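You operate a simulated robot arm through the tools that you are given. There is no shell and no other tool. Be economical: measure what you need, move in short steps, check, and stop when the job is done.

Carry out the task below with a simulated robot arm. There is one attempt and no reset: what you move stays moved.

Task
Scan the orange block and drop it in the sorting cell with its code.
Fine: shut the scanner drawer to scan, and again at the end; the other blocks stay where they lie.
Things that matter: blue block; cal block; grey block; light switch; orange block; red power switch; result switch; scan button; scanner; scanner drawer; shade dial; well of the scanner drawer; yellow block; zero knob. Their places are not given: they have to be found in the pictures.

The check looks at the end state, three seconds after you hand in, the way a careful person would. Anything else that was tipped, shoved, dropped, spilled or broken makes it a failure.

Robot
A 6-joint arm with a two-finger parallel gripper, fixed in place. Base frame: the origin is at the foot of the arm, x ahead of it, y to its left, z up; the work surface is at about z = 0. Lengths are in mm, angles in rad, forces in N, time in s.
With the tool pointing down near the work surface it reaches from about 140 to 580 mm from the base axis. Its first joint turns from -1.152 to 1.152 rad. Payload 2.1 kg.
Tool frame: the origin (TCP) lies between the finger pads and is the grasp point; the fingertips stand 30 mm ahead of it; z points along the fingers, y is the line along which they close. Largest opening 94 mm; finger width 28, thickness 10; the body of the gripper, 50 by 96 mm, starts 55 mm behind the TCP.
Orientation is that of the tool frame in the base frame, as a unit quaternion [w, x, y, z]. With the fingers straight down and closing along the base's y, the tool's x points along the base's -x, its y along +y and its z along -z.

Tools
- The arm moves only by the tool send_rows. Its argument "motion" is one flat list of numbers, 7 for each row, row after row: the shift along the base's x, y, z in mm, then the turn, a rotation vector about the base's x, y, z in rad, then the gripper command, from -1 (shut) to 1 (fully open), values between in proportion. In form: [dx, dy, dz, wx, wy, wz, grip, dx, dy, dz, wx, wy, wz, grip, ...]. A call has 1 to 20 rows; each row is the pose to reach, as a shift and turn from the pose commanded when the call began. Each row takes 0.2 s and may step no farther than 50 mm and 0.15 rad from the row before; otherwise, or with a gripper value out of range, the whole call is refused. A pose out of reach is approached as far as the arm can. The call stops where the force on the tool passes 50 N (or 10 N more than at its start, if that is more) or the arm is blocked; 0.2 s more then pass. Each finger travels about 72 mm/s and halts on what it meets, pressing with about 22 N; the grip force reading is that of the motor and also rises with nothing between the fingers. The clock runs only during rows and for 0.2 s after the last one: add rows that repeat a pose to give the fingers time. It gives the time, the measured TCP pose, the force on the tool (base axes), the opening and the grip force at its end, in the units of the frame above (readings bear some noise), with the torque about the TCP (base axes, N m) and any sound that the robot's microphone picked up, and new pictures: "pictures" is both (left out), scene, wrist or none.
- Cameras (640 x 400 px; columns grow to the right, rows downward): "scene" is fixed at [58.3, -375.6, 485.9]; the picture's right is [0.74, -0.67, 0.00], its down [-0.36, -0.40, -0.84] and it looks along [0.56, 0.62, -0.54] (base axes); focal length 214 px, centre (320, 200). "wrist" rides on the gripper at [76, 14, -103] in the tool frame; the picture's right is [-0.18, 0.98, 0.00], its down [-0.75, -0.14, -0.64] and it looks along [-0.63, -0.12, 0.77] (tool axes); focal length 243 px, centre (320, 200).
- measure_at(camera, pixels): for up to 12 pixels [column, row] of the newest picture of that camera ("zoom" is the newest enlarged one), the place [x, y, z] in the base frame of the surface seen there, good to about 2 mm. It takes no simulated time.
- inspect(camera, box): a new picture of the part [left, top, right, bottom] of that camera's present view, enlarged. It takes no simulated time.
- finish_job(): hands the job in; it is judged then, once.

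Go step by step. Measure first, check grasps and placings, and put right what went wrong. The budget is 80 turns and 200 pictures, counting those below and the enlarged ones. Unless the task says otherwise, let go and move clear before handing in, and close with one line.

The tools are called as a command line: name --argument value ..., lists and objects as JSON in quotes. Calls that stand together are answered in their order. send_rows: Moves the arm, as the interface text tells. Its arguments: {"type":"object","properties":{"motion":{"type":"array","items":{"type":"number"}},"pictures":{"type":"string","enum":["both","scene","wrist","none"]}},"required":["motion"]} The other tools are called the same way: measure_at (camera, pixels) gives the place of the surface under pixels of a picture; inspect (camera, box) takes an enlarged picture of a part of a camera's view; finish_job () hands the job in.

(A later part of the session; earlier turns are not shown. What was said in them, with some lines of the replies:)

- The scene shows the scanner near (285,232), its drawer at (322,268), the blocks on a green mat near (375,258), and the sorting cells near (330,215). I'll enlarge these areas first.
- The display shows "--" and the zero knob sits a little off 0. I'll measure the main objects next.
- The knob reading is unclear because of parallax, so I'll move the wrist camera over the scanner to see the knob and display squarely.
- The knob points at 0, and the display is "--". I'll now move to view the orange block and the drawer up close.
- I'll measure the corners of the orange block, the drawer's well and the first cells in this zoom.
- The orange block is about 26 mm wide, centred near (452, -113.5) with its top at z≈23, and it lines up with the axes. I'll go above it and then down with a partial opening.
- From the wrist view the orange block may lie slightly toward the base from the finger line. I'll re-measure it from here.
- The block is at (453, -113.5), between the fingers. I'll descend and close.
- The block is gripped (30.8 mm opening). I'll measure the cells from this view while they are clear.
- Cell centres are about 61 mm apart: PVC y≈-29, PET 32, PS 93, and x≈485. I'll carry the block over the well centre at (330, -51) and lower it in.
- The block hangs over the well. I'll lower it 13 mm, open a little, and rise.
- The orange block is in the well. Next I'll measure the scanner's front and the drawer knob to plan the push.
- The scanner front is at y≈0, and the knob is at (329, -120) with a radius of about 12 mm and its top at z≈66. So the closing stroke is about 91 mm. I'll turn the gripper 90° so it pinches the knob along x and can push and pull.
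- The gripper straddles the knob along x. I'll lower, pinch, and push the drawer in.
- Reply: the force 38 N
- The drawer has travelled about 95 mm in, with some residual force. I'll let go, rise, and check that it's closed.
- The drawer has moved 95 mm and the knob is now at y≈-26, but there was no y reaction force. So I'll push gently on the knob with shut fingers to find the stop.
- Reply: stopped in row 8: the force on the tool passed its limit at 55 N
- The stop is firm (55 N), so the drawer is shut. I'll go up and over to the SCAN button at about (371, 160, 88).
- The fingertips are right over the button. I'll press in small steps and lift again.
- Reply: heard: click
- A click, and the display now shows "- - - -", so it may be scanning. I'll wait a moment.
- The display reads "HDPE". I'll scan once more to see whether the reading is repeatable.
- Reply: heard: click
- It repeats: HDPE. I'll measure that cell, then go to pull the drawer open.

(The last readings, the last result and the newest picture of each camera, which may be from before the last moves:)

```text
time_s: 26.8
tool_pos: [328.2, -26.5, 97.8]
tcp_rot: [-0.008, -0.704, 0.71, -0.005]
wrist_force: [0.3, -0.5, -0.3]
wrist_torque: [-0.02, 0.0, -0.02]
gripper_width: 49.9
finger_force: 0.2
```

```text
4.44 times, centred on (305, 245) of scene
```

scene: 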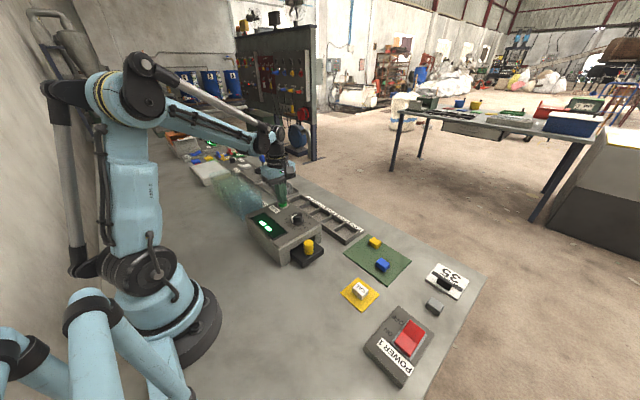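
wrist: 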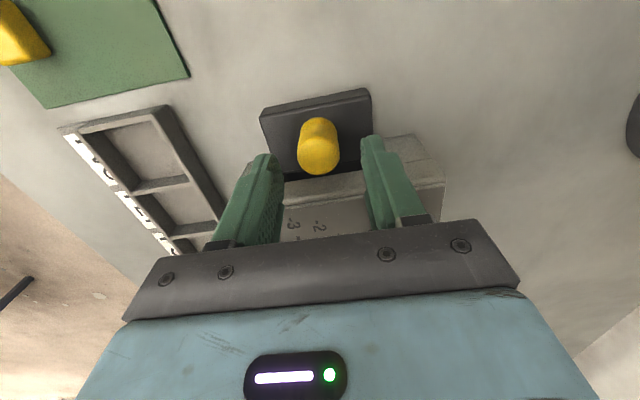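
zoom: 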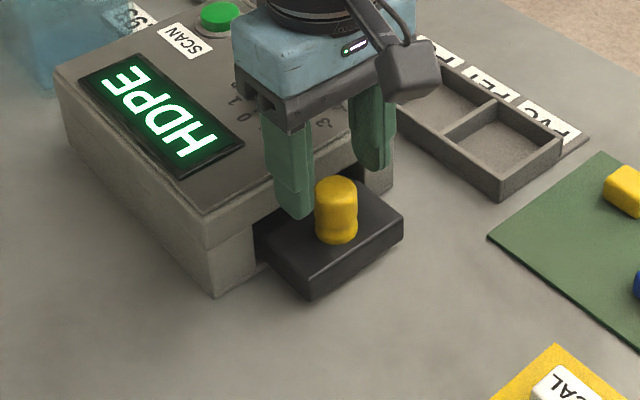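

The fingers straddle the knob at y≈-27. I'll lower, pinch, and pull the drawer back about 94 mm.

send_rows --motion '[0, -1, -30, 0, 0, 0, 0.06, 0, -1, -30, 0, 0, 0, -1, 0, -1, -30, 0, 0, 0, -1, 0, -1, -30, 0, 0, 0, -1, 0, -15, -30, 0, 0, 0, -1, 0, -35, -30, 0, 0, 0, -1, 0, -55, -30, 0, 0, 0, -1, 0, -75, -30, 0, 0, 0, -1, 0, -88, -30, 0, 0, 0, -1, 0, -93, -30, 0, 0, 0, -1]' --pictures "wrist"

inspect --camera "scene" --box '[250, 200, 360, 290]'

```text
time_s: 28.9
tool_pos: [329.5, -119.0, 68.5]
tcp_rot: [-0.006, -0.704, 0.71, -0.006]
wrist_force: [11.1, 0.5, 4.7]
wrist_torque: [0.13, -0.84, -0.03]
gripper_width: 27.4
finger_force: 45.1
```

wrist: 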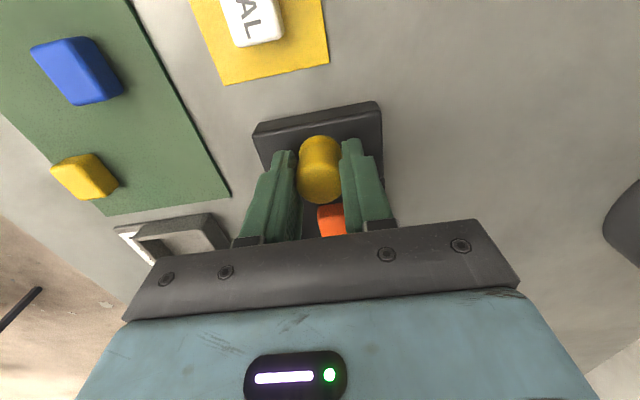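

```text
4.44 times, centred on (305, 245) of scene
```

zoom: 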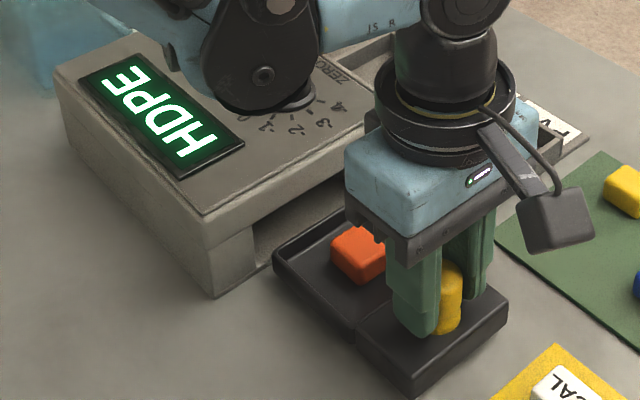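

The drawer is open and the block is visible. I'll release the knob, rise, and move back so I can measure the block.

send_rows --motion '[0, 0, 0, 0, 0, 0, 0.06, 0, 0, 0, 0, 0, 0, 0.06, 0, 0, 40, 0, 0, 0, 0.06, 0, 0, 85, 0, 0, 0, 0.06, 0, 0, 100, 0, 0, 0, 0.06]' --pictures "both"

inspect --camera "scene" --box '[250, 200, 360, 290]'

```text
time_s: 30.1
tool_pos: [330.2, -119.9, 168.7]
tcp_rot: [-0.008, -0.705, 0.71, -0.006]
wrist_force: [0.3, -0.7, -0.3]
wrist_torque: [0.0, -0.01, -0.02]
gripper_width: 49.7
finger_force: 0.1
```

scene: 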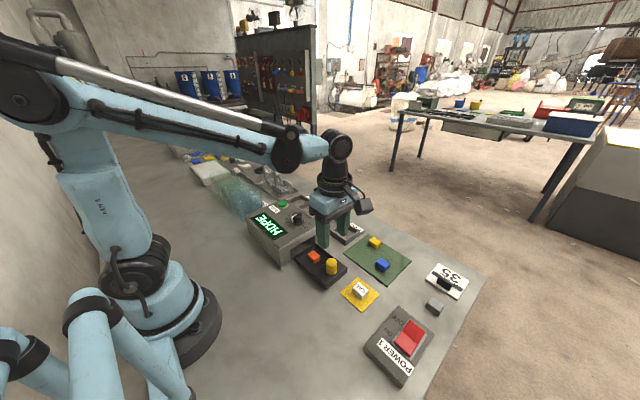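
wrist: 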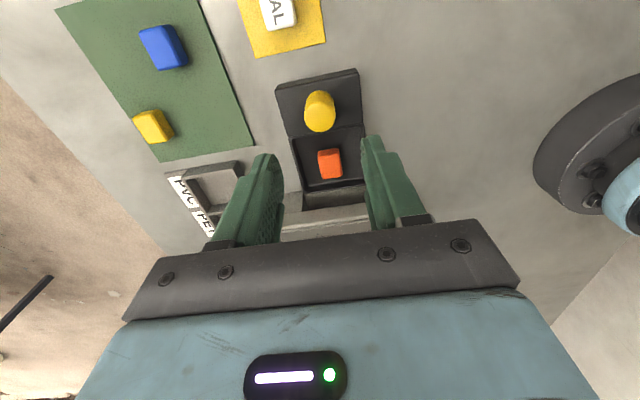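

```text
4.44 times, centred on (305, 245) of scene
```

zoom: 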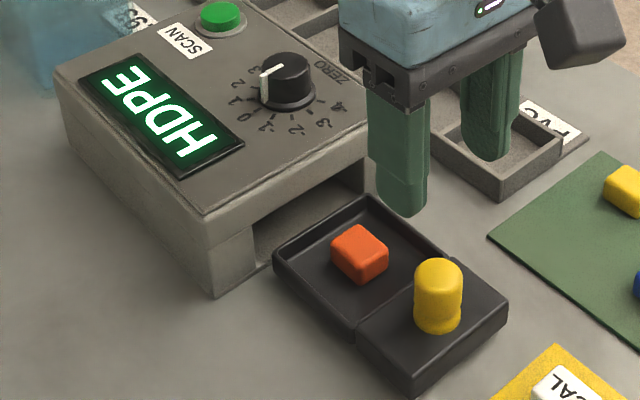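

measure_at --camera "zoom" --pixels '[[360, 245], [338, 238], [362, 260], [383, 255], [355, 230], [385, 290], [395, 235], [440, 270]]'

measure_at --camera "wrist" --pixels '[[330, 165], [320, 165], [341, 163], [330, 175], [320, 178], [340, 176], [320, 115]]'

```text
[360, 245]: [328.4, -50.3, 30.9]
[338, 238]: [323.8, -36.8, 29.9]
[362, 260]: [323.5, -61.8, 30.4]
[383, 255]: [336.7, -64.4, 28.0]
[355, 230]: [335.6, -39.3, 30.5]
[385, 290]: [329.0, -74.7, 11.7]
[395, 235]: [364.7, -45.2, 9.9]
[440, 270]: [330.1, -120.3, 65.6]
```

```text
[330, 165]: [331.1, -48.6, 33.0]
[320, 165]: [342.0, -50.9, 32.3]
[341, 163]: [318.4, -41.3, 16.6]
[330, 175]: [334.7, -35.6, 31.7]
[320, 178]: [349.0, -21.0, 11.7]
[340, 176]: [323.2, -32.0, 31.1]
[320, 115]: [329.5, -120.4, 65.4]
```

The block is at (330, -50) on the well floor. I'll grip it along x with a 44 mm opening so both fingers fit inside the well.

send_rows --motion '[0, 35, 0, 0, 0, 0, -0.06, 0, 70, -20, 0, 0, 0, -0.06, 0, 70, -65, 0, 0, 0, -0.06, 0, 70, -105, 0, 0, 0, -0.06, 0, 70, -121, 0, 0, 0, -0.06, 0, 70, -121, 0, 0, 0, -1, 0, 70, -121, 0, 0, 0, -1, 0, 70, -121, 0, 0, 0, -1, 0, 70, -90, 0, 0, 0, -1, 0, 70, -50, 0, 0, 0, -1, 0, 70, -10, 0, 0, 0, -1]' --pictures "both"

```text
time_s: 32.5
tool_pos: [327.7, -48.7, 158.6]
tcp_rot: [-0.008, -0.704, 0.71, -0.006]
wrist_force: [0.2, 0.3, -0.6]
wrist_torque: [-0.01, 0.01, 0.01]
gripper_width: 24.6
finger_force: 21.7
```

scene: 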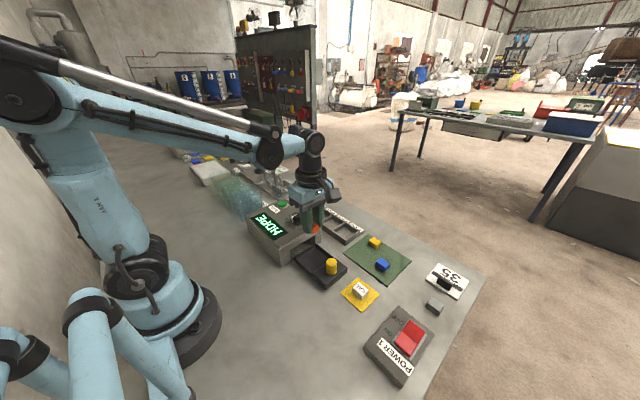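
wrist: 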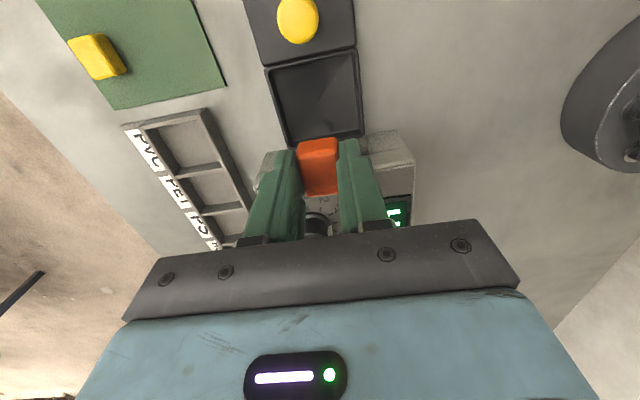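

The block is held (24.6 mm). Before carrying it to the HDPE cell at about (483, 154), I'll check how far the nearby levers and baskets are.

inspect --camera "scene" --box '[230, 140, 340, 230]'

measure_at --camera "scene" --pixels '[[273, 163], [262, 158], [290, 185], [298, 188], [275, 182], [285, 175]]'

```text
4.44 times, centred on (285, 185) of scene
```

zoom: 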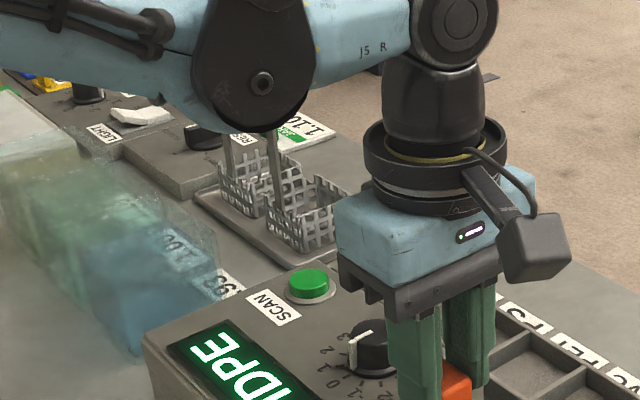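

```text
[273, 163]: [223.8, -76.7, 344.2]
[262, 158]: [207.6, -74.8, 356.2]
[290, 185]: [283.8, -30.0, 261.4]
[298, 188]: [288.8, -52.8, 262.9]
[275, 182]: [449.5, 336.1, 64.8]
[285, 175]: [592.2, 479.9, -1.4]
```

The levers stand well beyond y=300, so the cell is clear. I'll carry the block over the HDPE cell.

send_rows --motion '[26, 34, 10, 0, 0, 0, -1, 52, 68, 10, 0, 0, 0, -1, 78, 102, 10, 0, 0, 0, -1, 104, 136, 10, 0, 0, 0, -1, 130, 170, 10, 0, 0, 0, -1, 154, 203, 10, 0, 0, 0, -1, 154, 203, -30, 0, 0, 0, -1, 154, 203, -75, 0, 0, 0, -1]' --pictures "both"

inspect --camera "scene" --box '[260, 160, 370, 250]'

```text
time_s: 34.4
tool_pos: [484.6, 152.6, 82.0]
tcp_rot: [-0.008, -0.704, 0.71, -0.007]
wrist_force: [0.1, -0.4, -0.3]
wrist_torque: [0.01, 0.01, 0.02]
gripper_width: 24.6
finger_force: 22.0
```

scene: 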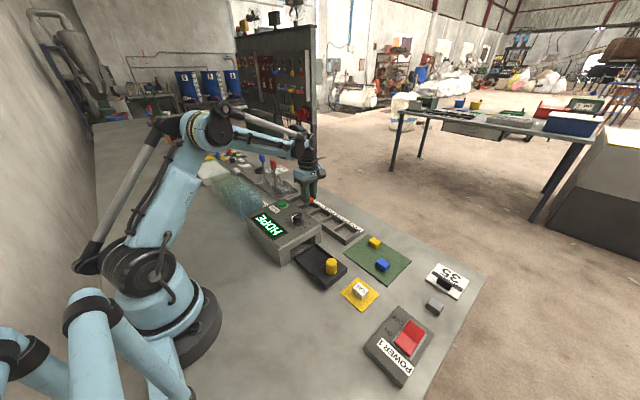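
wrist: 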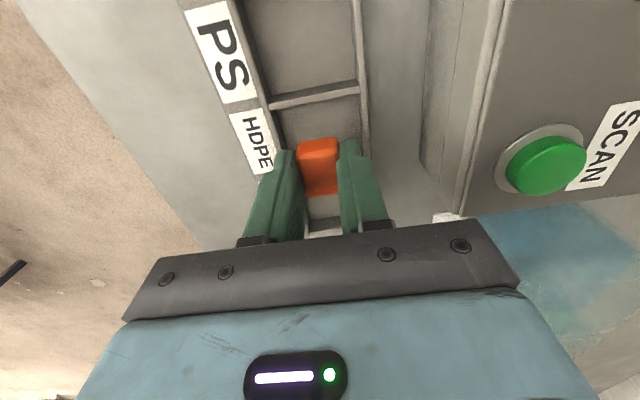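

```text
4.44 times, centred on (315, 205) of scene
```

zoom: 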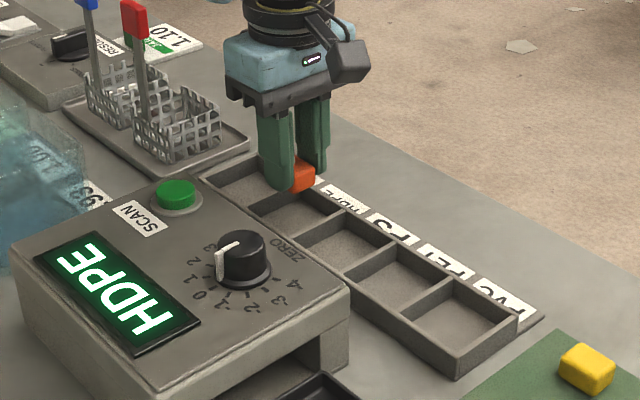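

The block hangs over the HDPE cell. I'll check the cell walls to centre it.

measure_at --camera "wrist" --pixels '[[258, 60], [266, 95], [361, 70], [365, 110], [315, 100], [315, 95], [320, 222], [276, 130], [355, 115]]'

```text
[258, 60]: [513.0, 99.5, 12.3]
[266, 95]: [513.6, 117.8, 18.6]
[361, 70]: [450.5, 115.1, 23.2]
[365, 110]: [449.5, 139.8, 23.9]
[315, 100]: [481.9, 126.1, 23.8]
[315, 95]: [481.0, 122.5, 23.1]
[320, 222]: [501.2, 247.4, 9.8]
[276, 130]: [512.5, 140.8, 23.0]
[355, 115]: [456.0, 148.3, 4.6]
```

The cell's interior is x 453–510, y 126–183. I'll shift to (481.5, 154.5), lower to just above the floor, open only a little, and rise.

send_rows --motion '[-3, 2, 0, 0, 0, 0, -1, -3, 2, -20, 0, 0, 0, -1, -3, 2, -39, 0, 0, 0, -1, -3, 2, -39, 0, 0, 0, -0.3, -3, 2, -39, 0, 0, 0, -0.3, -3, 2, -39, 0, 0, 0, -0.3, -3, 2, 0, 0, 0, 0, -0.3, -3, 2, 40, 0, 0, 0, -0.3, -3, 2, 80, 0, 0, 0, -0.3]' --pictures "both"

inspect --camera "scene" --box '[260, 160, 370, 250]'

```text
time_s: 36.4
tool_pos: [479.9, 154.5, 164.0]
tcp_rot: [-0.007, -0.705, 0.709, -0.006]
wrist_force: [-0.7, -0.2, -0.8]
wrist_torque: [0.02, -0.01, -0.01]
gripper_width: 32.8
finger_force: 0.1
```

scene: 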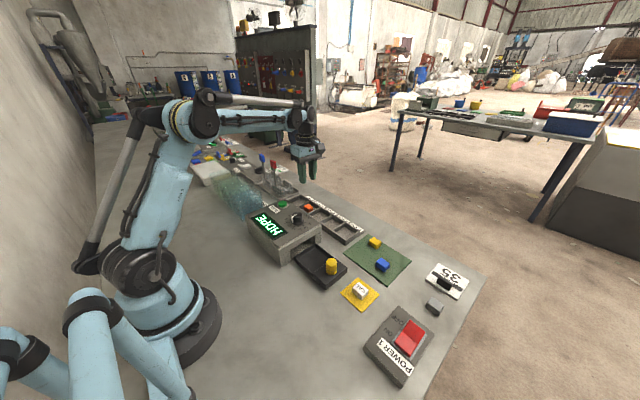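
wrist: 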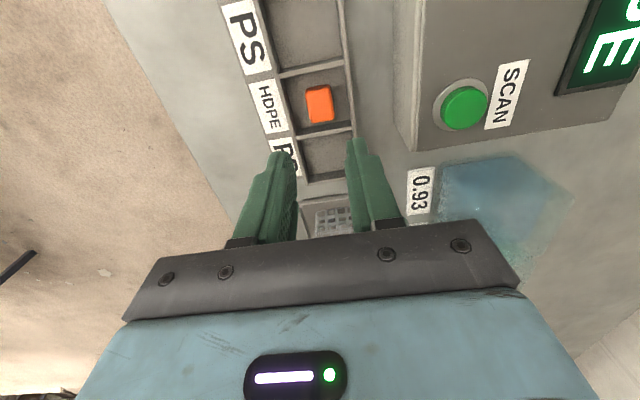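

```text
4.44 times, centred on (315, 205) of scene
```

zoom: 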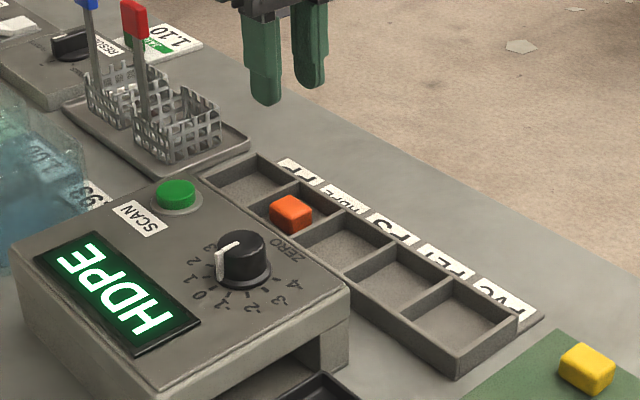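

The orange block sits in the HDPE cell. Now I'll shut the drawer by pushing its knob with closed fingers.

send_rows --motion '[-19, -40, 0, 0, 0, 0, -1, -38, -80, 0, 0, 0, 0, -1, -57, -120, 0, 0, 0, 0, -1, -76, -160, 0, 0, 0, 0, -1, -95, -200, 0, 0, 0, 0, -1, -114, -240, 0, 0, 0, 0, -1, -133, -280, 0, 0, 0, 0, -1, -151, -322, 0, 0, 0, 0, -1, -151, -322, -45, 0, 0, 0, -1, -151, -322, -80, 0, 0, 0, -1, -151, -322, -96, 0, 0, 0, -1]' --pictures "both"

```text
time_s: 38.8
tool_pos: [328.9, -166.7, 67.0]
tcp_rot: [-0.008, -0.704, 0.71, -0.006]
wrist_force: [-0.3, -0.1, -0.4]
wrist_torque: [-0.01, -0.04, 0.01]
gripper_width: 0.0
finger_force: 21.7
```

scene: 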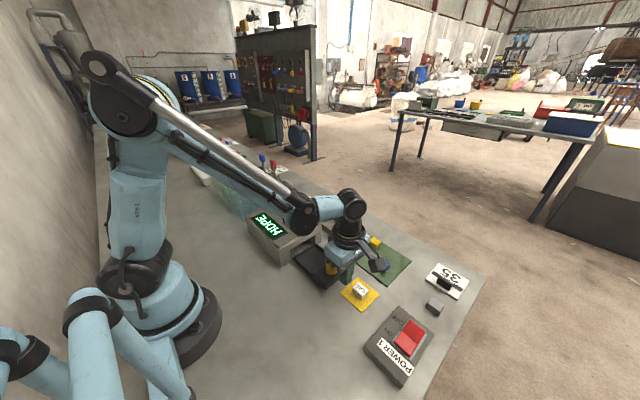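
wrist: 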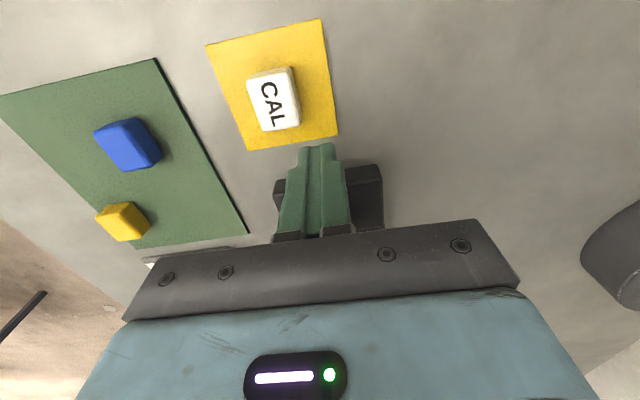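

The shut fingers are in front of the knob and clear of the other blocks. I'll push in +y up to the stop.

send_rows --motion '[0, 18, 0, 0, 0, 0, -1, 0, 30, 0, 0, 0, 0, -1, 0, 45, 0, 0, 0, 0, -1, 0, 60, 0, 0, 0, 0, -1, 0, 75, 0, 0, 0, 0, -1, 0, 90, 0, 0, 0, 0, -1, 0, 102, 0, 0, 0, 0, -1, 0, 108, 0, 0, 0, 0, -1, 0, 111, 0, 0, 0, 0, -1, 0, 114, 0, 0, 0, 0, -1, 0, 117, 0, 0, 0, 0, -1, 0, 120, 0, 0, 0, 0, -1]' --pictures "none"

```text
time_s: 41.4
tool_pos: [329.8, -53.8, 67.5]
tcp_rot: [-0.015, -0.701, 0.712, -0.013]
wrist_force: [0.1, -4.2, 0.7]
wrist_torque: [0.0, 0.08, 0.0]
gripper_width: 0.0
finger_force: 21.6
stopped in row 12: the force on the tool passed its limit at 54 N (the readings are from after the stop); the commanded pose is now the measured one
```

It stopped firmly at y≈-54, as it did at the first closing. I'll back off, rise, and verify.

send_rows --motion '[0, -15, 0, 0, 0, 0, -1, 0, -30, 20, 0, 0, 0, -1, 0, -60, 60, 0, 0, 0, -1, 0, -80, 105, 0, 0, 0, -1, -40, -80, 130, 0, 0, 0, -1, -80, -80, 150, 0, 0, 0, -1]' --pictures "both"

inspect --camera "scene" --box '[240, 190, 400, 310]'

```text
time_s: 42.8
tool_pos: [248.0, -133.2, 217.8]
tcp_rot: [-0.014, -0.702, 0.712, -0.013]
wrist_force: [0.6, -0.4, -0.9]
wrist_torque: [-0.02, -0.01, -0.01]
gripper_width: 0.0
finger_force: 22.5
```

scene: 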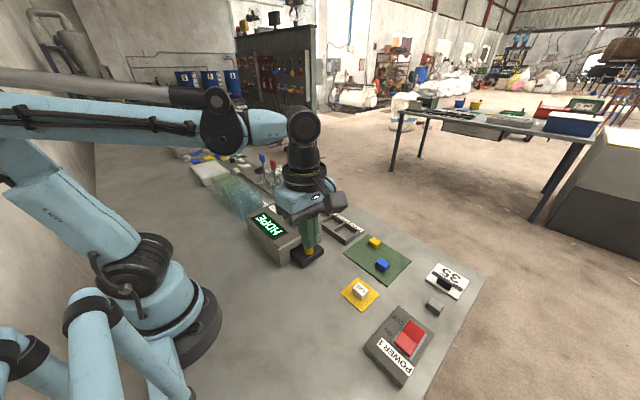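
wrist: 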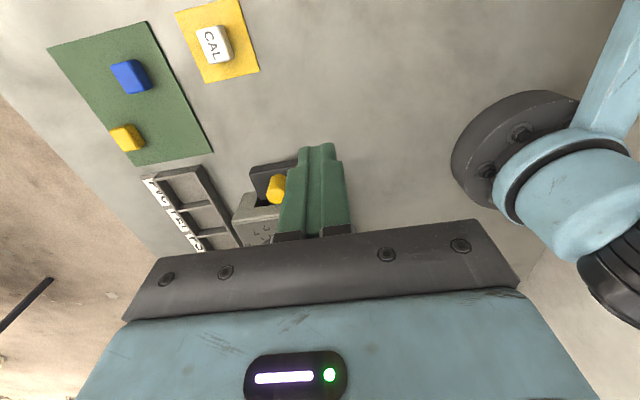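

```text
3.33 times, centred on (320, 250) of scene
```

zoom: 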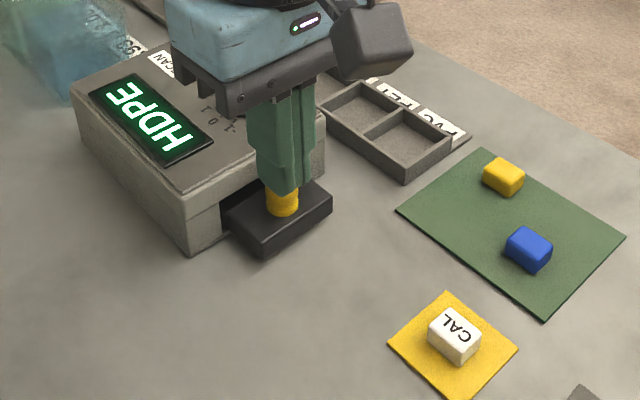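

I'll confirm that the drawer's front face is where it was at the first closing.

measure_at --camera "zoom" --pixels '[[266, 245], [328, 205], [284, 205]]'

```text
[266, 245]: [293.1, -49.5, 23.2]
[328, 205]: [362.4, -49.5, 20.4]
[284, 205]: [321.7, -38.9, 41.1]
```

The drawer front is at y≈-50, the same as when it was shut for the scan. The orange block is in the HDPE cell, the other blocks weren't touched, and the arm is clear, so I'm handing in.

finish_job

```text
The job is handed in.
```

The orange block scanned as HDPE twice and is in the HDPE cell, the scanner drawer is shut, and the other blocks are where they were; I didn't check the scanner with the cal block because it had to stay put.
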